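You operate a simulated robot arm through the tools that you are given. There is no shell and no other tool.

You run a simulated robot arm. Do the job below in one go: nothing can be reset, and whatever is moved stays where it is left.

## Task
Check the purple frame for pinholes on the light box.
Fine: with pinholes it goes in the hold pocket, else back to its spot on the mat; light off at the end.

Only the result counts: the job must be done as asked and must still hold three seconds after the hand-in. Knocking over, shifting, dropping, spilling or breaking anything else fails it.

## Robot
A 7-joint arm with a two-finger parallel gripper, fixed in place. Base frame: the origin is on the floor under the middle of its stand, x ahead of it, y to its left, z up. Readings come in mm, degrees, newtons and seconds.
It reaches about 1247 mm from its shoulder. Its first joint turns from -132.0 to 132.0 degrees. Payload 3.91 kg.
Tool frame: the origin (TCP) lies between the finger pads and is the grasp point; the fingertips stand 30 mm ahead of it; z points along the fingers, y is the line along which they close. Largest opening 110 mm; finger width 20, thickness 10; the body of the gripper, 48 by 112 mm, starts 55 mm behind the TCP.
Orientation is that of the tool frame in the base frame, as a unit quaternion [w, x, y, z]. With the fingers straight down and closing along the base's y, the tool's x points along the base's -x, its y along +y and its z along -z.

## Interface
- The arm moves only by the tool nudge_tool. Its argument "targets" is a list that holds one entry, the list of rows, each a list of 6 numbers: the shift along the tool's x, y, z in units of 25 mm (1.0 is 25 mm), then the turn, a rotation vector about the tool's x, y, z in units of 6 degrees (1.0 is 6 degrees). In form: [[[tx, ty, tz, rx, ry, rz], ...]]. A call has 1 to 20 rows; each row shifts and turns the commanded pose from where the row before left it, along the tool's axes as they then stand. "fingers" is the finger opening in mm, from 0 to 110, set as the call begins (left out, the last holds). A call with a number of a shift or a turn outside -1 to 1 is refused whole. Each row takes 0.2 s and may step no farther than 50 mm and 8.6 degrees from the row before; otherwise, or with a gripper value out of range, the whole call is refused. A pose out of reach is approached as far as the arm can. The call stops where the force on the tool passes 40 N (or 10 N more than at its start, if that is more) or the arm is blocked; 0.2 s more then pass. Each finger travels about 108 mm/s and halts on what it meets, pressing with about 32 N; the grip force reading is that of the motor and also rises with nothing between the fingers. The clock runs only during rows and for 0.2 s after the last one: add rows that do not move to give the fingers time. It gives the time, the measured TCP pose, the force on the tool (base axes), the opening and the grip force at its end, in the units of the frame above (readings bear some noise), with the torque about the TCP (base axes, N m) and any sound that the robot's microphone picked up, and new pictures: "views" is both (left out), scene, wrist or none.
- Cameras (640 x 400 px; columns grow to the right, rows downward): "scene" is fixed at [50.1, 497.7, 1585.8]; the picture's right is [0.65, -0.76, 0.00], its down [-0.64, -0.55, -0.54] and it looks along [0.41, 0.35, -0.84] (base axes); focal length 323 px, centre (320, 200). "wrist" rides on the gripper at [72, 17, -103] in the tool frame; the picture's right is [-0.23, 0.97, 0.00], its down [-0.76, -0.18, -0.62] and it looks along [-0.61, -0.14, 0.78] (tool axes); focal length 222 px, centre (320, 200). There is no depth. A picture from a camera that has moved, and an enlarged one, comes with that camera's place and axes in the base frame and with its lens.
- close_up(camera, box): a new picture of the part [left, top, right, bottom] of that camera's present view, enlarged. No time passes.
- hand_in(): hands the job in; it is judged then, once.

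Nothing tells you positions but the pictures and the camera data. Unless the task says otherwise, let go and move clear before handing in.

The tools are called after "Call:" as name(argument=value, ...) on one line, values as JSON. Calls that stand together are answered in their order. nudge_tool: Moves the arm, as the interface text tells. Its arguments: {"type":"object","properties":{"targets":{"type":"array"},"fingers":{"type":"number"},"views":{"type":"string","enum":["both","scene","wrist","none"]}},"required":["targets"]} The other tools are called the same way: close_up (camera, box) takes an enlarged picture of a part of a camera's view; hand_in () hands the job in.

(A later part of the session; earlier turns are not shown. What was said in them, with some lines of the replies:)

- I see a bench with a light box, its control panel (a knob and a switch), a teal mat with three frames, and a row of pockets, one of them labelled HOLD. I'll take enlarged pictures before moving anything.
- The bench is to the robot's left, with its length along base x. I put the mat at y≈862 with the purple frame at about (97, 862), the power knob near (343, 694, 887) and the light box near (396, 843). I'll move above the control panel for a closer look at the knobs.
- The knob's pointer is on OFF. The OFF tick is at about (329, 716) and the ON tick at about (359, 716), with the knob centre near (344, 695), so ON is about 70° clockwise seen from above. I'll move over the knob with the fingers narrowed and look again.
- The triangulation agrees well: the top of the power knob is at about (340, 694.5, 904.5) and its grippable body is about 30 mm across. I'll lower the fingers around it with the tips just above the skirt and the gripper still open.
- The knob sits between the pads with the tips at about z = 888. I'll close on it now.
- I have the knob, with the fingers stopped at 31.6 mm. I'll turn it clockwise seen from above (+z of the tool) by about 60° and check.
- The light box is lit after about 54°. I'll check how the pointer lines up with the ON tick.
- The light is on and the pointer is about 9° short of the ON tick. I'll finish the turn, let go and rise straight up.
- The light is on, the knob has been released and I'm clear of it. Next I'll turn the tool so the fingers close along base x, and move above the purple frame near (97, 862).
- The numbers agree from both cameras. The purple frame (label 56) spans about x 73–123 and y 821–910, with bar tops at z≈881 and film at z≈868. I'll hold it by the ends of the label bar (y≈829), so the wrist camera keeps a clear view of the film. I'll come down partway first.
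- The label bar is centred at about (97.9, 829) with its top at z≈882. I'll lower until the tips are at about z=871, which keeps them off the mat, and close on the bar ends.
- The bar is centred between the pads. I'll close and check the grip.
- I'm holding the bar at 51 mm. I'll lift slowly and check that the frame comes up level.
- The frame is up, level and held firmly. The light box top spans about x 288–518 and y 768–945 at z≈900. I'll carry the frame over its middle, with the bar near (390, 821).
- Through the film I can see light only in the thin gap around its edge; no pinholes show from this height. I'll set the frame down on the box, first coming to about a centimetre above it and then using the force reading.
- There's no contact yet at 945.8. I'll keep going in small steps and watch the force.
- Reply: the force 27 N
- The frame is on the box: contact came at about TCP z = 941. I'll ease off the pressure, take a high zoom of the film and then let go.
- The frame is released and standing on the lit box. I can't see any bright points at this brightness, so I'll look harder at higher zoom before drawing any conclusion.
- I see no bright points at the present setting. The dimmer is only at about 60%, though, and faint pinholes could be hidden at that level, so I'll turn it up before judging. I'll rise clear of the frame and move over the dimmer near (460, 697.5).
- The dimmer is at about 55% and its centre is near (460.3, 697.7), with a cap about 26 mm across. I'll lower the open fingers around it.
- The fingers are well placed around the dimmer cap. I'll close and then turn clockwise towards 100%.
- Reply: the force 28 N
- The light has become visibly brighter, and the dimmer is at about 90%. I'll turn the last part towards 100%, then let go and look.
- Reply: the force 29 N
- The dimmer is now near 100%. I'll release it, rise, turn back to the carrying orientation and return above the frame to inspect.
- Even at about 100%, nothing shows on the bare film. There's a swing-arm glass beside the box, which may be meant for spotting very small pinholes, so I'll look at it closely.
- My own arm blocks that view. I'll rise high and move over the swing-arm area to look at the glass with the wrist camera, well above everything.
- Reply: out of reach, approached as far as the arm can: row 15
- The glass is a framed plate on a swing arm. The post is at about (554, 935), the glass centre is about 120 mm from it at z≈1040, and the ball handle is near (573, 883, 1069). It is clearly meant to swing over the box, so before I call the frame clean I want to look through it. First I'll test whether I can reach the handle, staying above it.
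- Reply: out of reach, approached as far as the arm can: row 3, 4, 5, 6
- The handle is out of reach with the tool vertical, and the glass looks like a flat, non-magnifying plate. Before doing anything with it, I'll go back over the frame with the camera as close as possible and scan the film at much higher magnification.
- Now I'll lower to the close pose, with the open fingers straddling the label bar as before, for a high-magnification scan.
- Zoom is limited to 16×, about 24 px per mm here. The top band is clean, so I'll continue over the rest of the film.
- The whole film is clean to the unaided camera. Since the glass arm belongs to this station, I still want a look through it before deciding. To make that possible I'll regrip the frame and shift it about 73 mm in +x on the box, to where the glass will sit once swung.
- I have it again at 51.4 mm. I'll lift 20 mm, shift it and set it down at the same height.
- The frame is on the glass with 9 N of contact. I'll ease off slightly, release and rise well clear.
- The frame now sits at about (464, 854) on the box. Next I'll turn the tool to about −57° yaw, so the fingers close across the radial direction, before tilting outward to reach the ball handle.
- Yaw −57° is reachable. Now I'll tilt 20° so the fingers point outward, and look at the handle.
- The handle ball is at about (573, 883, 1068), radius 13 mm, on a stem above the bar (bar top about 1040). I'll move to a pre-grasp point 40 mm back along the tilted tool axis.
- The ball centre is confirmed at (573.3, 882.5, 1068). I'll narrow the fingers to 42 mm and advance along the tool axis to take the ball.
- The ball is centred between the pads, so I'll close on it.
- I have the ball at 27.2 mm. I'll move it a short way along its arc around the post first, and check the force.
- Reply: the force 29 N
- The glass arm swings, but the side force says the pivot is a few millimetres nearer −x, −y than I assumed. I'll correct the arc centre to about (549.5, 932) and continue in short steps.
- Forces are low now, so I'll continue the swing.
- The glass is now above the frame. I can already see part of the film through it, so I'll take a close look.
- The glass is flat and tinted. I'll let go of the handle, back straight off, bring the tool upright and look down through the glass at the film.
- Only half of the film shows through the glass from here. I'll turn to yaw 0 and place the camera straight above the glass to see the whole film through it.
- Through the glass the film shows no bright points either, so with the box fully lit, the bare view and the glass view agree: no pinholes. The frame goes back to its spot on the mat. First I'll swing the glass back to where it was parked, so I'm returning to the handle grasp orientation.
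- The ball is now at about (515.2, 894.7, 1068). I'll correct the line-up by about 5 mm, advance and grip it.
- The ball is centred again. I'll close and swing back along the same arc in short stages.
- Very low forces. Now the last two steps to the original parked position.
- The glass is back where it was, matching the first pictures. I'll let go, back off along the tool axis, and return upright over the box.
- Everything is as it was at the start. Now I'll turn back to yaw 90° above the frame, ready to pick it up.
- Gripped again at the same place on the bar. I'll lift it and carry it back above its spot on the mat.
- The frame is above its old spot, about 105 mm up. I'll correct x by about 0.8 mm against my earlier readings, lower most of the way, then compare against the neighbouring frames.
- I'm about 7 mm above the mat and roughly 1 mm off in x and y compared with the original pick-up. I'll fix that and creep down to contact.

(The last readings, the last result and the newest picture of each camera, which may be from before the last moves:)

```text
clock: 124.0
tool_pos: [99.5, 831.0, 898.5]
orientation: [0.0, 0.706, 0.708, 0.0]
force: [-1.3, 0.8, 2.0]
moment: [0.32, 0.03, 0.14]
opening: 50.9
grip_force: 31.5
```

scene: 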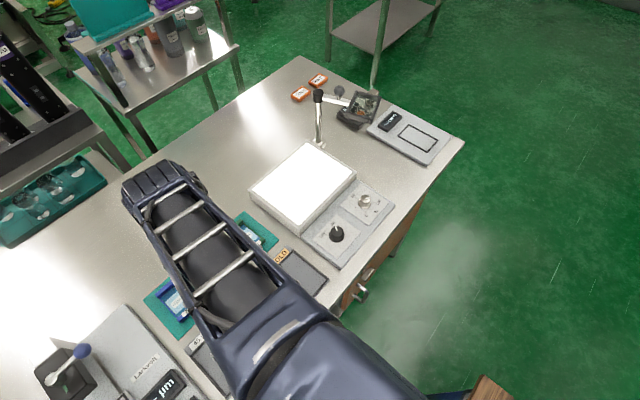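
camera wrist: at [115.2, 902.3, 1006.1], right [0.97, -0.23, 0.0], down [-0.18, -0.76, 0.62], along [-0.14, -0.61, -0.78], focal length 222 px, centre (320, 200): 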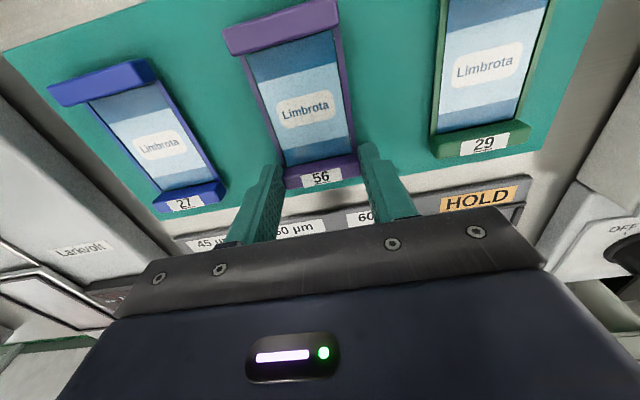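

Light contact with the mat. I'll release and rise straight up.

Call:
nudge_tool(targets=[[[0, 0, 0, 0, 0, 0], [0, 0, 0, 0, 0, 0], [0, 0, 0, 0, 0, 0]]], fingers=80, views="wrist")

Call:
nudge_tool(targets=[[[0, 0, -0.5, 0, 0, 0], [0, 0, -0.9, 0, 0, 0], [0, 0, -1, 0, 0, 0], [0, 0, -1, 0, 0, 0], [0, 0, -1, 0, 0, 0], [0, 0, -0.6, 0, 0, 0], [0, 0, 0, 0, 0, 0]]])

```text
clock: 124.8
tool_pos: [99.4, 830.1, 900.5]
orientation: [0.0, 0.707, 0.707, -0.001]
force: [0.0, -0.3, -0.2]
moment: [0.01, 0.0, 0.01]
opening: 80.2
grip_force: 0.0
camera wrist: at [116.0, 902.2, 1003.2], right [0.97, -0.23, 0.0], down [-0.18, -0.76, 0.62], along [-0.14, -0.61, -0.78], focal length 222 px, centre (320, 200)
```

wrist: 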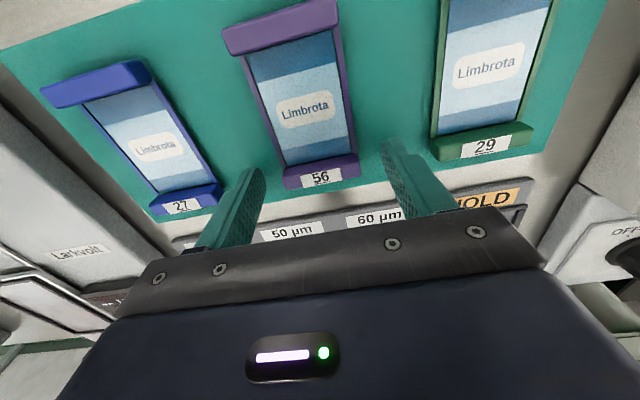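

```text
clock: 126.4
tool_pos: [99.9, 830.2, 1024.9]
orientation: [0.0, 0.707, 0.707, 0.0]
force: [-0.4, 0.4, -0.3]
moment: [-0.03, 0.0, -0.01]
opening: 80.3
grip_force: 0.0
camera wrist: at [116.8, 902.0, 1128.3], right [0.97, -0.23, 0.0], down [-0.18, -0.76, 0.62], along [-0.14, -0.61, -0.78], focal length 222 px, centre (320, 200)
```

scene: 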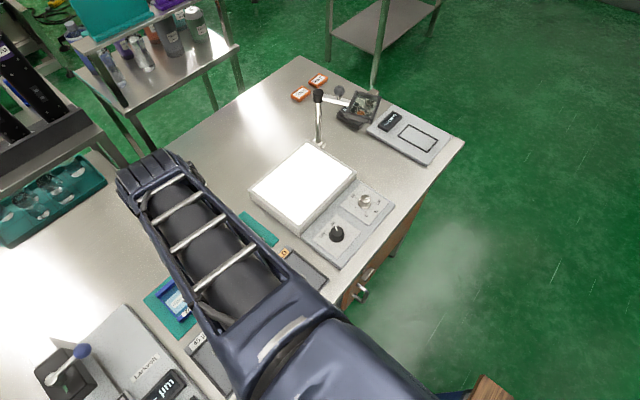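
wrist: 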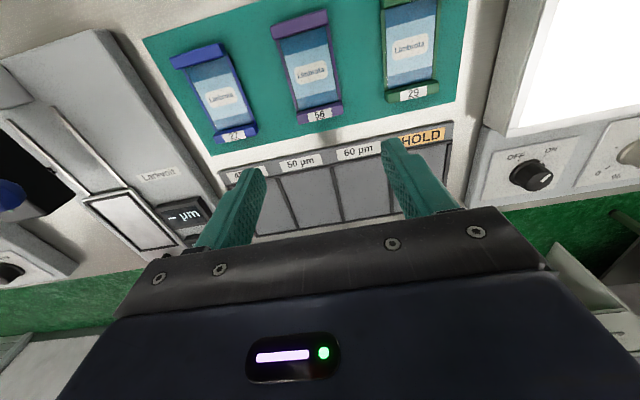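

The purple frame is back on its spot and free. Now I'll put the dimmer back to about where I found it and then switch the light off, so I'm moving over the dimmer first.

Call:
close_up(camera="wrist", box=[140, 0, 480, 160])

Call:
nudge_tool(targets=[[[-0.333, 0.6, 0, 0, 0, 0], [-0.333, 0.9, 0, 0, 0, 0], [-0.333, 0.92, 0, 0, 0, 0], [-0.333, 0.92, 0, 0, 0, 0], [-0.333, 0.92, 0, 0, 0, 0], [-0.333, 0.92, 0, 0, 0, 0], [-0.333, 0.92, 0, 0, 0, 0], [-0.333, 0.92, 0, 0, 0, 0], [-0.333, 0.92, 0, 0, 0, 0], [-0.333, 0.92, 0, 0, 0, 0], [-0.333, 0.92, 0, 0, 0, 0], [-0.333, 0.92, 0, 0, 0, 0], [-0.333, 0.92, 0, 0, 0, 0], [-0.333, 0.92, 0, 0, 0, 0], [-0.333, 0.92, 0, 0, 0, 0], [-0.333, 0.9, 0, 0, 0, 0], [0, 0, 0, 0, 0, 1], [0, 0, 0, 0, 0, 1], [0, 0, 0, 0, 0, 1], [0, 0, 0, 0, 0, 0]]], fingers=56)

Call:
close_up(camera="scene", box=[140, 200, 300, 300])

```text
1.88 times, centred on (310, 80) of wrist
camera zoom: at [116.8, 902.0, 1128.3], right [0.97, -0.23, 0.0], down [-0.18, -0.76, 0.62], along [-0.14, -0.61, -0.78], focal length 418 px, centre (339, 426)
```

zoom: 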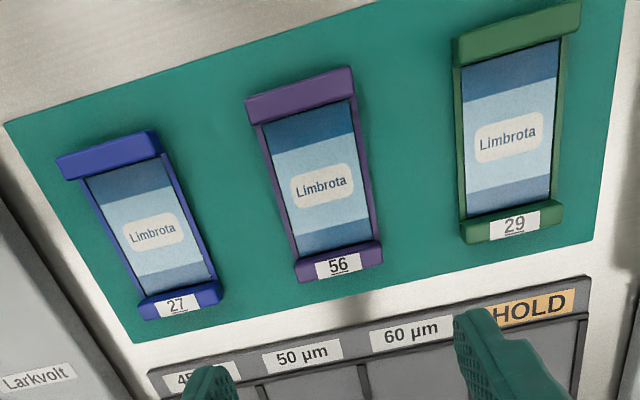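

```text
clock: 130.6
tool_pos: [458.8, 697.1, 1025.7]
orientation: [-0.001, 0.809, 0.587, 0.0]
force: [-0.2, -1.5, -0.6]
moment: [0.0, -0.04, -0.01]
opening: 55.9
grip_force: 0.0
camera wrist: at [496.4, 760.5, 1128.6], right [0.86, -0.52, 0.0], down [-0.41, -0.67, 0.62], along [-0.32, -0.53, -0.78], focal length 222 px, centre (320, 200)
```

scene: 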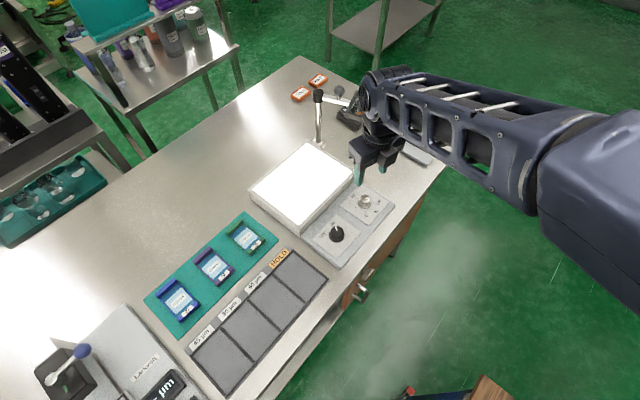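
wrist: 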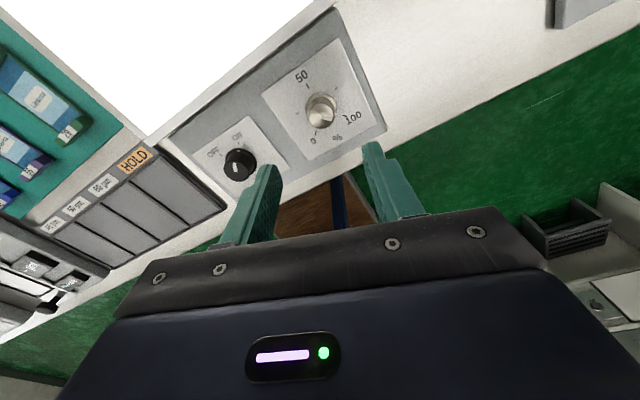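

```text
4.00 times, centred on (220, 250) of scene
camera zoom: at [50.1, 497.7, 1585.8], right [0.65, -0.76, 0.0], down [-0.64, -0.55, -0.54], along [0.41, 0.35, -0.84], focal length 1291 px, centre (720, 0)
```

zoom: 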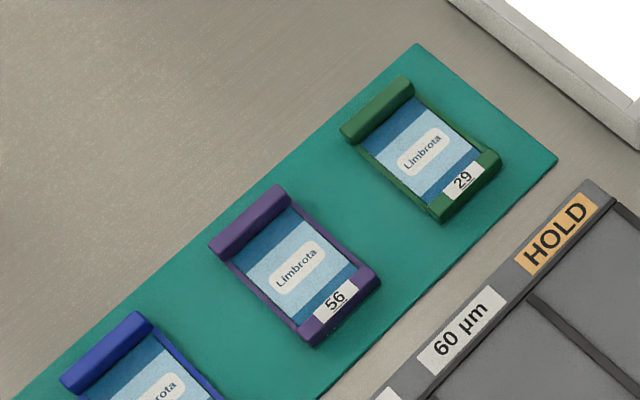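

The purple frame sits within about 1 mm of its original position. Now I'll check the dimmer's line-up before lowering.

Call:
close_up(camera="wrist", box=[250, 40, 400, 160])

```text
3.33 times, centred on (325, 100) of wrist
camera zoom: at [496.4, 760.5, 1128.6], right [0.86, -0.52, 0.0], down [-0.41, -0.67, 0.62], along [-0.32, -0.53, -0.78], focal length 740 px, centre (303, 533)
```

zoom: 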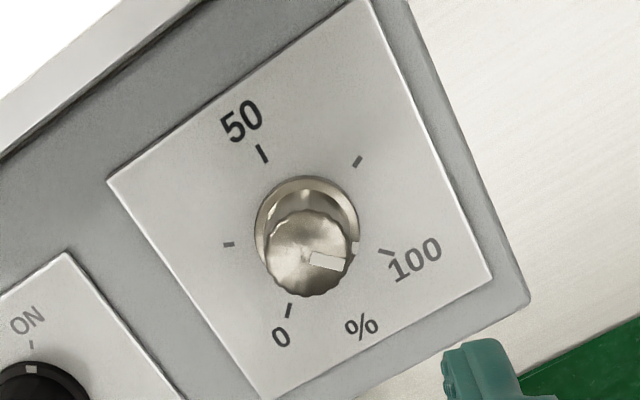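

Call:
nudge_tool(targets=[[[0.03, 0.03, 0.8, 0, 0, 0], [0, 0, 1, 0, 0, 0], [0, 0, 1, 0, 0, 0], [0, 0, 0.8, 0, 0, 0], [0, 0, 0.7, 0, 0, 0], [0, 0, 0, 0, 0, 0]]], views="wrist")

Call:
nudge_tool(targets=[[[0, 0, 0, 0, 0, 0], [0, 0, 0, 0, 0, 0], [0, 0, 0, 0, 0, 0]]], fingers=15, views="none")

```text
clock: 132.0
tool_pos: [458.9, 698.2, 918.0]
orientation: [0.001, 0.809, 0.588, 0.0]
force: [-0.7, 0.1, 0.1]
moment: [-0.02, -0.01, -0.02]
opening: 56.1
grip_force: 0.2
camera wrist: at [497.2, 761.1, 1021.5], right [0.86, -0.52, 0.0], down [-0.4, -0.67, 0.62], along [-0.32, -0.53, -0.78], focal length 222 px, centre (320, 200)
```

wrist: 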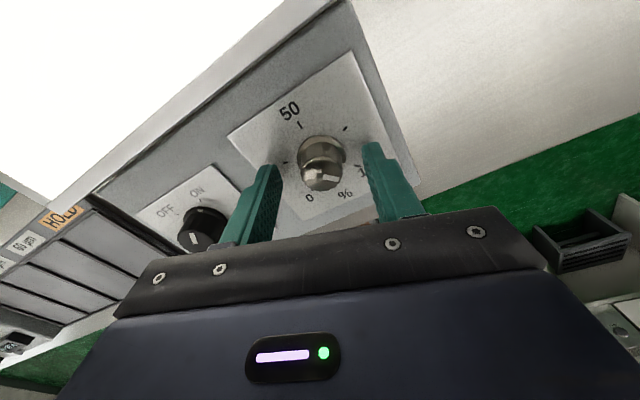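

```text
clock: 132.8
tool_pos: [460.2, 697.9, 918.1]
orientation: [0.001, 0.809, 0.588, -0.001]
force: [10.4, -2.3, -2.2]
moment: [0.38, -0.44, 0.02]
opening: 27.3
grip_force: 44.9
```

I have the dimmer. I'll turn it back counter-clockwise by the same 126°.

Call:
nudge_tool(targets=[[[0, 0, 0, 0, 0, -1], [0, 0, 0, 0, 0, -1], [0, 0, 0, 0, 0, -1], [0, 0, 0, 0, 0, -1], [0, 0, 0, 0, 0, -1], [0, 0, 0, 0, 0, -1], [0, 0, 0, 0, 0, -1], [0, 0, 0, 0, 0, -1], [0, 0, 0, 0, 0, -1], [0, 0, 0, 0, 0, -1], [0, 0, 0, 0, 0, -1], [0, 0, 0, 0, 0, -1], [0, 0, 0, 0, 0, -1], [0, 0, 0, 0, 0, -1], [0, 0, 0, 0, 0, -1], [0, 0, 0, 0, 0, -1], [0, 0, 0, 0, 0, -1], [0, 0, 0, 0, 0, -1], [0, 0, 0, 0, 0, 0]]], views="none")

Call:
nudge_tool(targets=[[[0, 0, 0, 0, 0, -1], [0, 0, 0, 0, 0, -1], [0, 0, 0, 0, 0, -1], [0, 0, 0, 0, 0, 0]]], views="wrist")

Call:
close_up(camera="wrist", box=[250, 70, 400, 190])

```text
clock: 136.8
tool_pos: [459.2, 698.3, 917.7]
orientation: [0.0, -0.002, 1.0, 0.0]
force: [25.1, 12.5, 21.1]
moment: [0.35, -0.41, 0.0]
opening: 27.2
grip_force: 44.9
```

```text
clock: 137.8
tool_pos: [459.8, 697.2, 917.1]
orientation: [-0.001, -0.158, 0.988, 0.0]
force: [23.5, 14.3, 21.8]
moment: [0.24, -0.52, 0.01]
opening: 27.2
grip_force: 44.9
camera wrist: at [385.1, 690.8, 1020.6], right [-0.09, 1.0, 0.0], down [0.78, 0.07, 0.62], along [0.62, 0.05, -0.78], focal length 222 px, centre (320, 200)
```

wrist: 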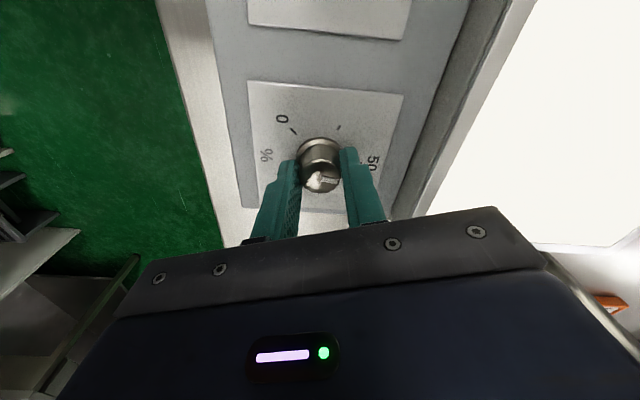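

```text
3.33 times, centred on (325, 130) of wrist
camera zoom: at [385.1, 690.8, 1020.6], right [-0.09, 1.0, 0.0], down [0.78, 0.07, 0.62], along [0.62, 0.05, -0.78], focal length 740 px, centre (303, 433)
```

zoom: 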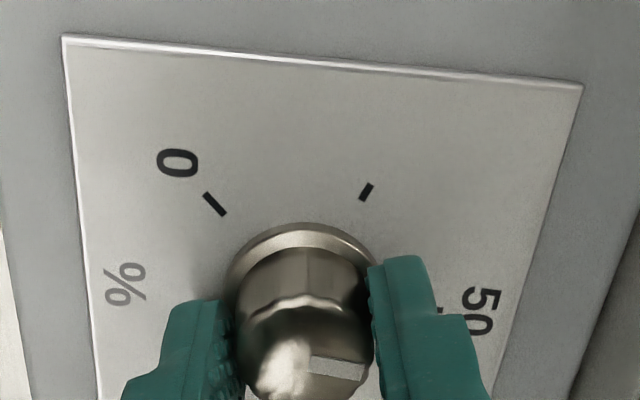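

The dimmer is back at its starting mark. I'll release, rise and move over the power knob, turning the tool ready for the OFF turn.

Call:
nudge_tool(targets=[[[0, 0, 0, 0, 0, 0], [0, 0, 0, 0, 0, 0], [0, 0, 0, 0, 0, 0]]], fingers=60, views="none")

Call:
nudge_tool(targets=[[[0, 0, -0.6, 0, 0, 0], [0, 0, -0.9, 0, 0, 0], [0, 0, -1, 0, 0, 0], [0, 0, -1, 0, 0, 0], [0, 0, -0.8, 0, 0, 0], [0.915, 0.274, 0, 0, 0, 0], [0.915, 0.274, 0, 0, 0, 0], [0.915, 0.274, 0, 0, 0, 0], [0.915, 0.274, 0, 0, 0, 0], [0.915, 0.274, 0, 0, 0, 0], [0, 0, 0, 0, 0, 0]]], views="scene")

Call:
nudge_tool(targets=[[[0, 0, 0, 0, 0, 1], [0, 0, 0, 0, 0, 1], [0, 0, 0, 0, 0, 1], [0, 0, 0, 0, 0, 1], [0, 0, 0, 0, 0, 1], [0, 0, 0, 0, 0, 1], [0, 0, 0, 0, 0, 1], [0, 0, 0, 0, 0, 1], [0, 0, 0, 0, 0, 1], [0, 0, 0, 0, 0, 1], [0, 0, 0, 0, 0, 0.5], [0, 0, 0, 0, 0, 0]]])

Call:
close_up(camera="wrist", box=[250, 30, 400, 150])

```text
clock: 138.6
tool_pos: [459.2, 698.7, 915.6]
orientation: [0.0, -0.157, 0.988, 0.0]
force: [0.3, -0.7, 0.5]
moment: [0.0, 0.0, -0.02]
opening: 59.9
grip_force: 0.1
```

```text
clock: 141.0
tool_pos: [340.4, 695.6, 1024.6]
orientation: [0.0, -0.157, 0.988, 0.0]
force: [0.2, 0.1, -0.2]
moment: [-0.01, -0.01, -0.02]
opening: 59.8
grip_force: 0.0
```

scene: 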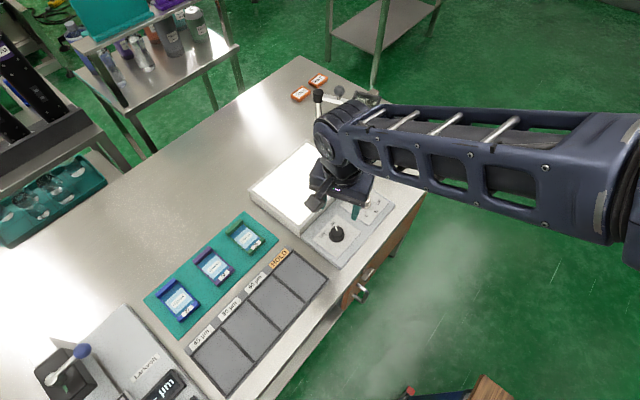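

```text
clock: 143.6
tool_pos: [338.5, 693.4, 1025.7]
orientation: [0.0, 0.383, 0.924, 0.0]
force: [0.3, -0.3, -0.5]
moment: [0.02, -0.03, 0.02]
opening: 60.0
grip_force: 0.2
camera wrist: at [300.2, 757.5, 1127.7], right [0.85, 0.53, 0.0], down [0.41, -0.66, 0.62], along [0.33, -0.53, -0.78], focal length 222 px, centre (320, 200)
```

scene: 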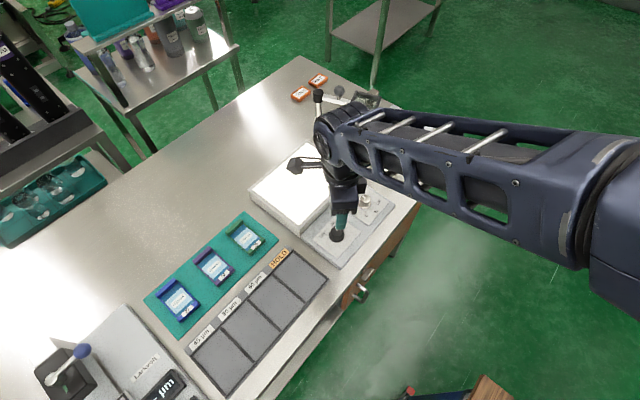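
wrist: 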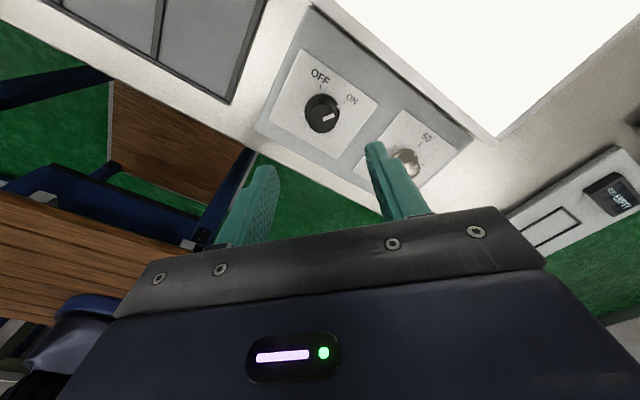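

```text
3.33 times, centred on (325, 90) of wrist
camera zoom: at [300.2, 757.5, 1127.7], right [0.85, 0.53, 0.0], down [0.41, -0.66, 0.62], along [0.33, -0.53, -0.78], focal length 740 px, centre (303, 567)
```

zoom: 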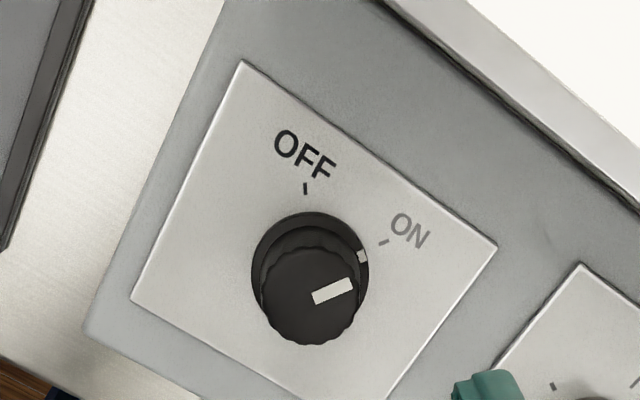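

I'm over the power knob at 45° yaw. I'll make a small alignment correction and lower around it.

Call:
nudge_tool(targets=[[[0.023, 0.09, 0.8, 0, 0, 0], [0, 0, 1, 0, 0, 0], [0, 0, 1, 0, 0, 0], [0, 0, 0.8, 0, 0, 0], [0, 0, 0.7, 0, 0, 0], [0, 0, 0, 0, 0, 0]]], views="wrist")

Call:
nudge_tool(targets=[[[0, 0, 0, 0, 0, 0], [0, 0, 0, 0, 0, 0], [0, 0, 0, 0, 0, 0]]], fingers=20, views="none")

```text
clock: 145.0
tool_pos: [341.2, 697.2, 917.1]
orientation: [0.0, 0.383, 0.924, 0.001]
force: [0.7, -0.3, -0.9]
moment: [-0.03, 0.03, -0.04]
opening: 60.2
grip_force: 0.0
camera wrist: at [302.0, 760.0, 1020.7], right [0.85, 0.53, 0.0], down [0.41, -0.66, 0.62], along [0.33, -0.53, -0.78], focal length 222 px, centre (320, 200)
```

wrist: 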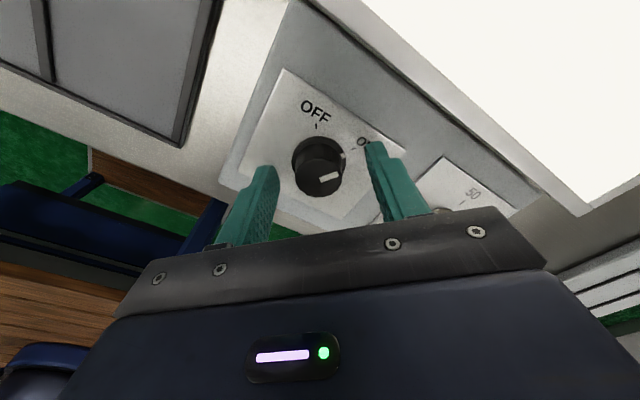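

```text
clock: 145.8
tool_pos: [340.9, 696.5, 917.4]
orientation: [0.0, 0.383, 0.924, -0.002]
force: [-12.5, -18.1, 1.8]
moment: [-0.4, -0.11, 0.05]
opening: 31.6
grip_force: 45.4
```

I've gripped it, with a slight sideways bias; I'll relax that by 2 mm and turn to OFF.

Call:
nudge_tool(targets=[[[0, -0.08, 0, 0, 0, 0], [0, 0, 0, 0, 0, 0]]], views="none")

Call:
nudge_tool(targets=[[[0, 0, 0, 0, 0, -1], [0, 0, 0, 0, 0, -1], [0, 0, 0, 0, 0, -1], [0, 0, 0, 0, 0, -1], [0, 0, 0, 0, 0, -1], [0, 0, 0, 0, 0, -1], [0, 0, 0, 0, 0, -1], [0, 0, 0, 0, 0, -1], [0, 0, 0, 0, 0, -1], [0, 0, 0, 0, 0, -1], [0, 0, 0, 0, 0, -0.5], [0, 0, 0, 0, 0, 0]]])

Call:
close_up(camera="wrist", box=[250, 70, 400, 190])

```text
clock: 146.4
tool_pos: [340.7, 697.6, 916.3]
orientation: [0.0, 0.382, 0.924, 0.001]
force: [1.3, -1.0, -1.4]
moment: [-0.33, -0.04, 0.13]
opening: 31.5
grip_force: 44.9
```

```text
clock: 149.2
tool_pos: [340.2, 694.0, 917.6]
orientation: [0.0, -0.157, 0.988, -0.002]
force: [1.2, -11.0, 8.9]
moment: [-0.13, 0.24, -0.06]
opening: 31.4
grip_force: 44.8
stopped in row 12: the force on the tool passed its limit at 41 N (the readings are from after the stop); the commanded pose is now the measured one
camera wrist: at [265.8, 687.9, 1020.7], right [-0.08, 1.0, 0.0], down [0.78, 0.07, 0.62], along [0.62, 0.05, -0.78], focal length 222 px, centre (320, 200)
```

scene: 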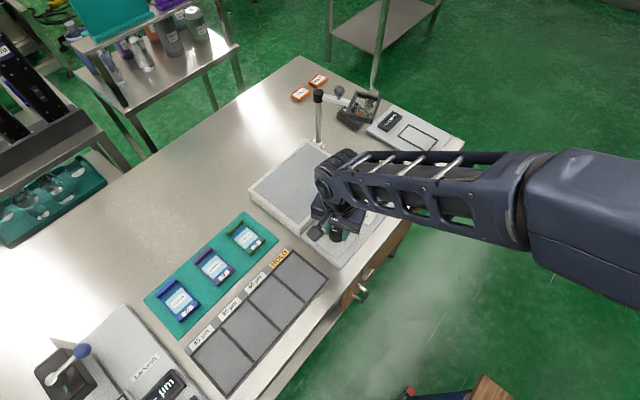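
wrist: 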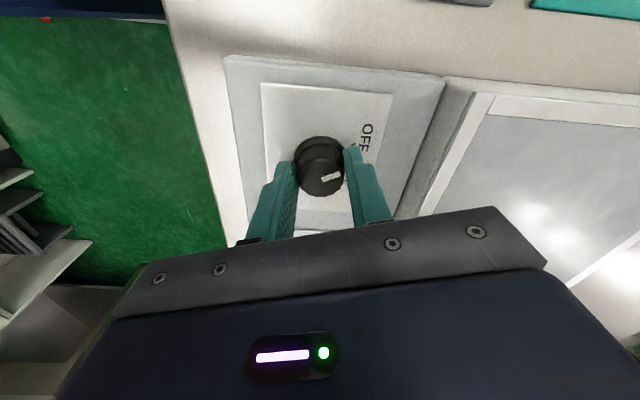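

```text
3.33 times, centred on (325, 130) of wrist
camera zoom: at [265.8, 687.9, 1020.7], right [-0.08, 1.0, 0.0], down [0.78, 0.07, 0.62], along [0.62, 0.05, -0.78], focal length 740 px, centre (303, 433)
```

zoom: 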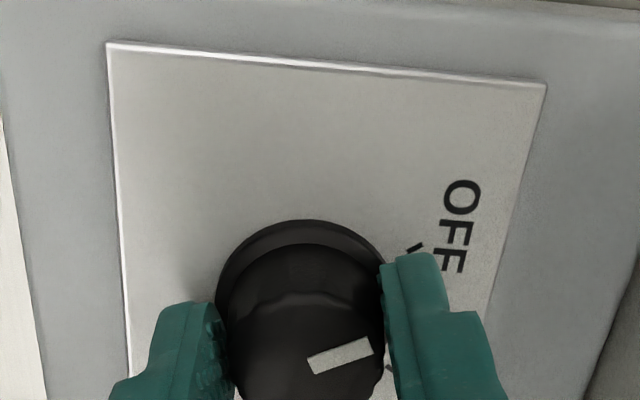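

The light is off; the turn ended against the OFF end. I'll release, rise clear and verify everything.

Call:
nudge_tool(targets=[[[0, 0, 0, 0, 0, 0], [0, 0, 0, 0, 0, 0], [0, 0, 0, 0, 0, 0]]], fingers=60, views="none")

Call:
nudge_tool(targets=[[[0, 0, -0.6, 0, 0, 0], [0, 0, -0.9, 0, 0, 0], [0, 0, -1, 0, 0, 0], [0, 0, -1, 0, 0, 0], [0, 0, -1, 0, 0, 0], [0, 0, -1, 0, 0, 0], [0, -0.9, -0.9, 0, 0, 0], [0, -0.9, -0.9, 0, 0, 0], [0, -0.9, -0.9, 0, 0, 0], [0, -0.9, -0.9, 0, 0, 0], [0, -0.9, -0.9, 0, 0, 0], [0, 0, 0, 0, 0, 0]]])

Call:
close_up(camera="scene", box=[240, 130, 400, 270])

Call:
close_up(camera="scene", box=[140, 200, 300, 300])

Call:
close_up(camera="scene", box=[270, 60, 450, 170])

```text
clock: 150.0
tool_pos: [340.2, 695.3, 916.6]
orientation: [0.0, -0.157, 0.988, -0.001]
force: [0.1, 0.4, 0.0]
moment: [0.01, 0.03, -0.01]
opening: 59.7
grip_force: 0.0
```

```text
clock: 152.6
tool_pos: [374.6, 586.8, 1167.3]
orientation: [0.0, -0.156, 0.988, -0.002]
force: [0.3, 0.2, 0.0]
moment: [0.01, 0.0, -0.01]
opening: 59.9
grip_force: 0.0
camera wrist: at [299.5, 580.1, 1270.2], right [-0.09, 1.0, 0.0], down [0.78, 0.07, 0.62], along [0.62, 0.05, -0.78], focal length 222 px, centre (320, 200)
```

scene: 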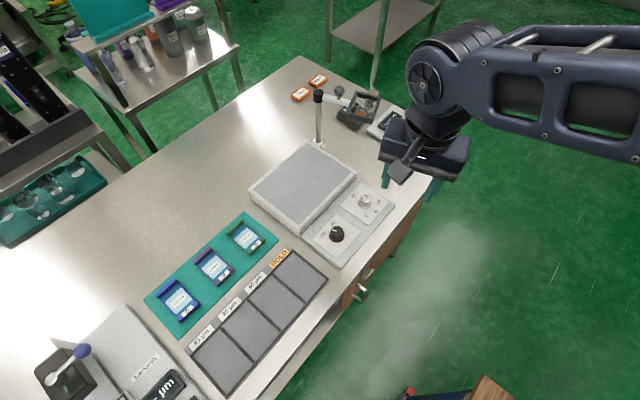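
wrist: 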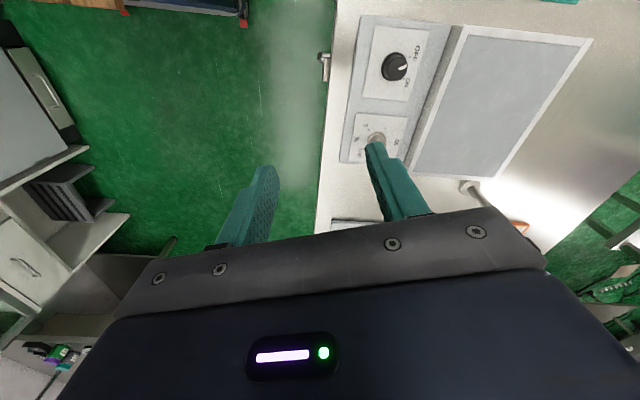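

```text
2.86 times, centred on (320, 200) of scene
camera zoom: at [50.1, 497.7, 1585.8], right [0.65, -0.76, 0.0], down [-0.64, -0.55, -0.54], along [0.41, 0.35, -0.84], focal length 922 px, centre (320, 200)
```

zoom: 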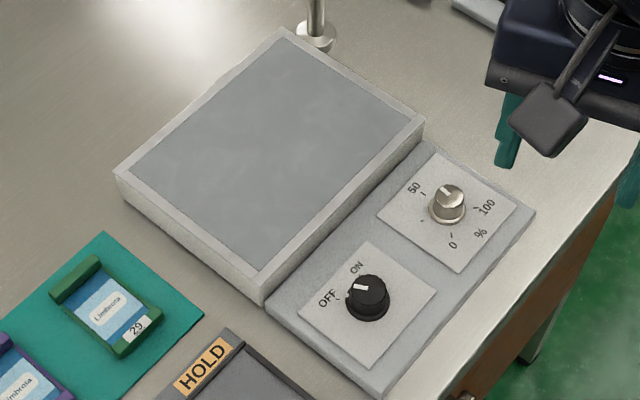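

```text
4.00 times, centred on (220, 250) of scene
camera zoom: at [50.1, 497.7, 1585.8], right [0.65, -0.76, 0.0], down [-0.64, -0.55, -0.54], along [0.41, 0.35, -0.84], focal length 1291 px, centre (720, 0)
```

zoom: 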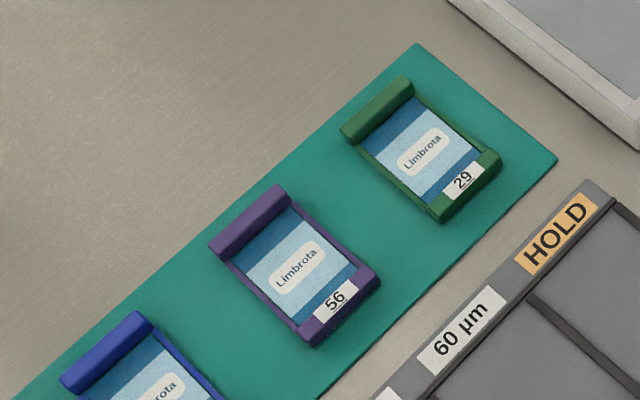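

```text
3.56 times, centred on (360, 115) of scene
camera zoom: at [50.1, 497.7, 1585.8], right [0.65, -0.76, 0.0], down [-0.64, -0.55, -0.54], along [0.41, 0.35, -0.84], focal length 1147 px, centre (178, 502)
```

zoom: 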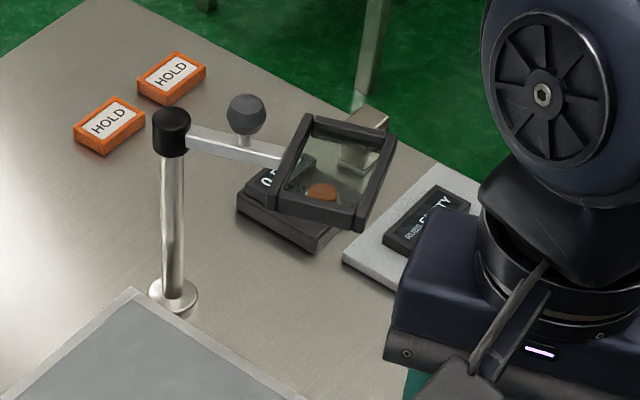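

Everything matches the start: the light box is dark with its knob on OFF, the dimmer and swing glass are where I found them, and the purple frame is on its mat spot within about 1 mm. I found no pinholes, so it belongs on the mat; the gripper is empty and clear, and I'm handing in.

Call:
hand_in()

```text
The job is handed in.
```

I found no pinholes in the purple frame (label 56), so it is back on its spot on the mat, within about 1 mm of where it started. The light is off, with the power knob on OFF.

- **Check:** I set the frame on the lit box and zoomed in over the whole film. I looked at the roughly 50% brightness I found and again near 100%, then through the swing-arm glass. No point of light came through the film; the only light was the thin gap around its edge.
- **Other things I moved:** I turned the dimmer up and swung the glass over the frame for the check, then put both back. In the final pictures they match the start.

The job is handed in. The gripper is empty and clear of the bench.
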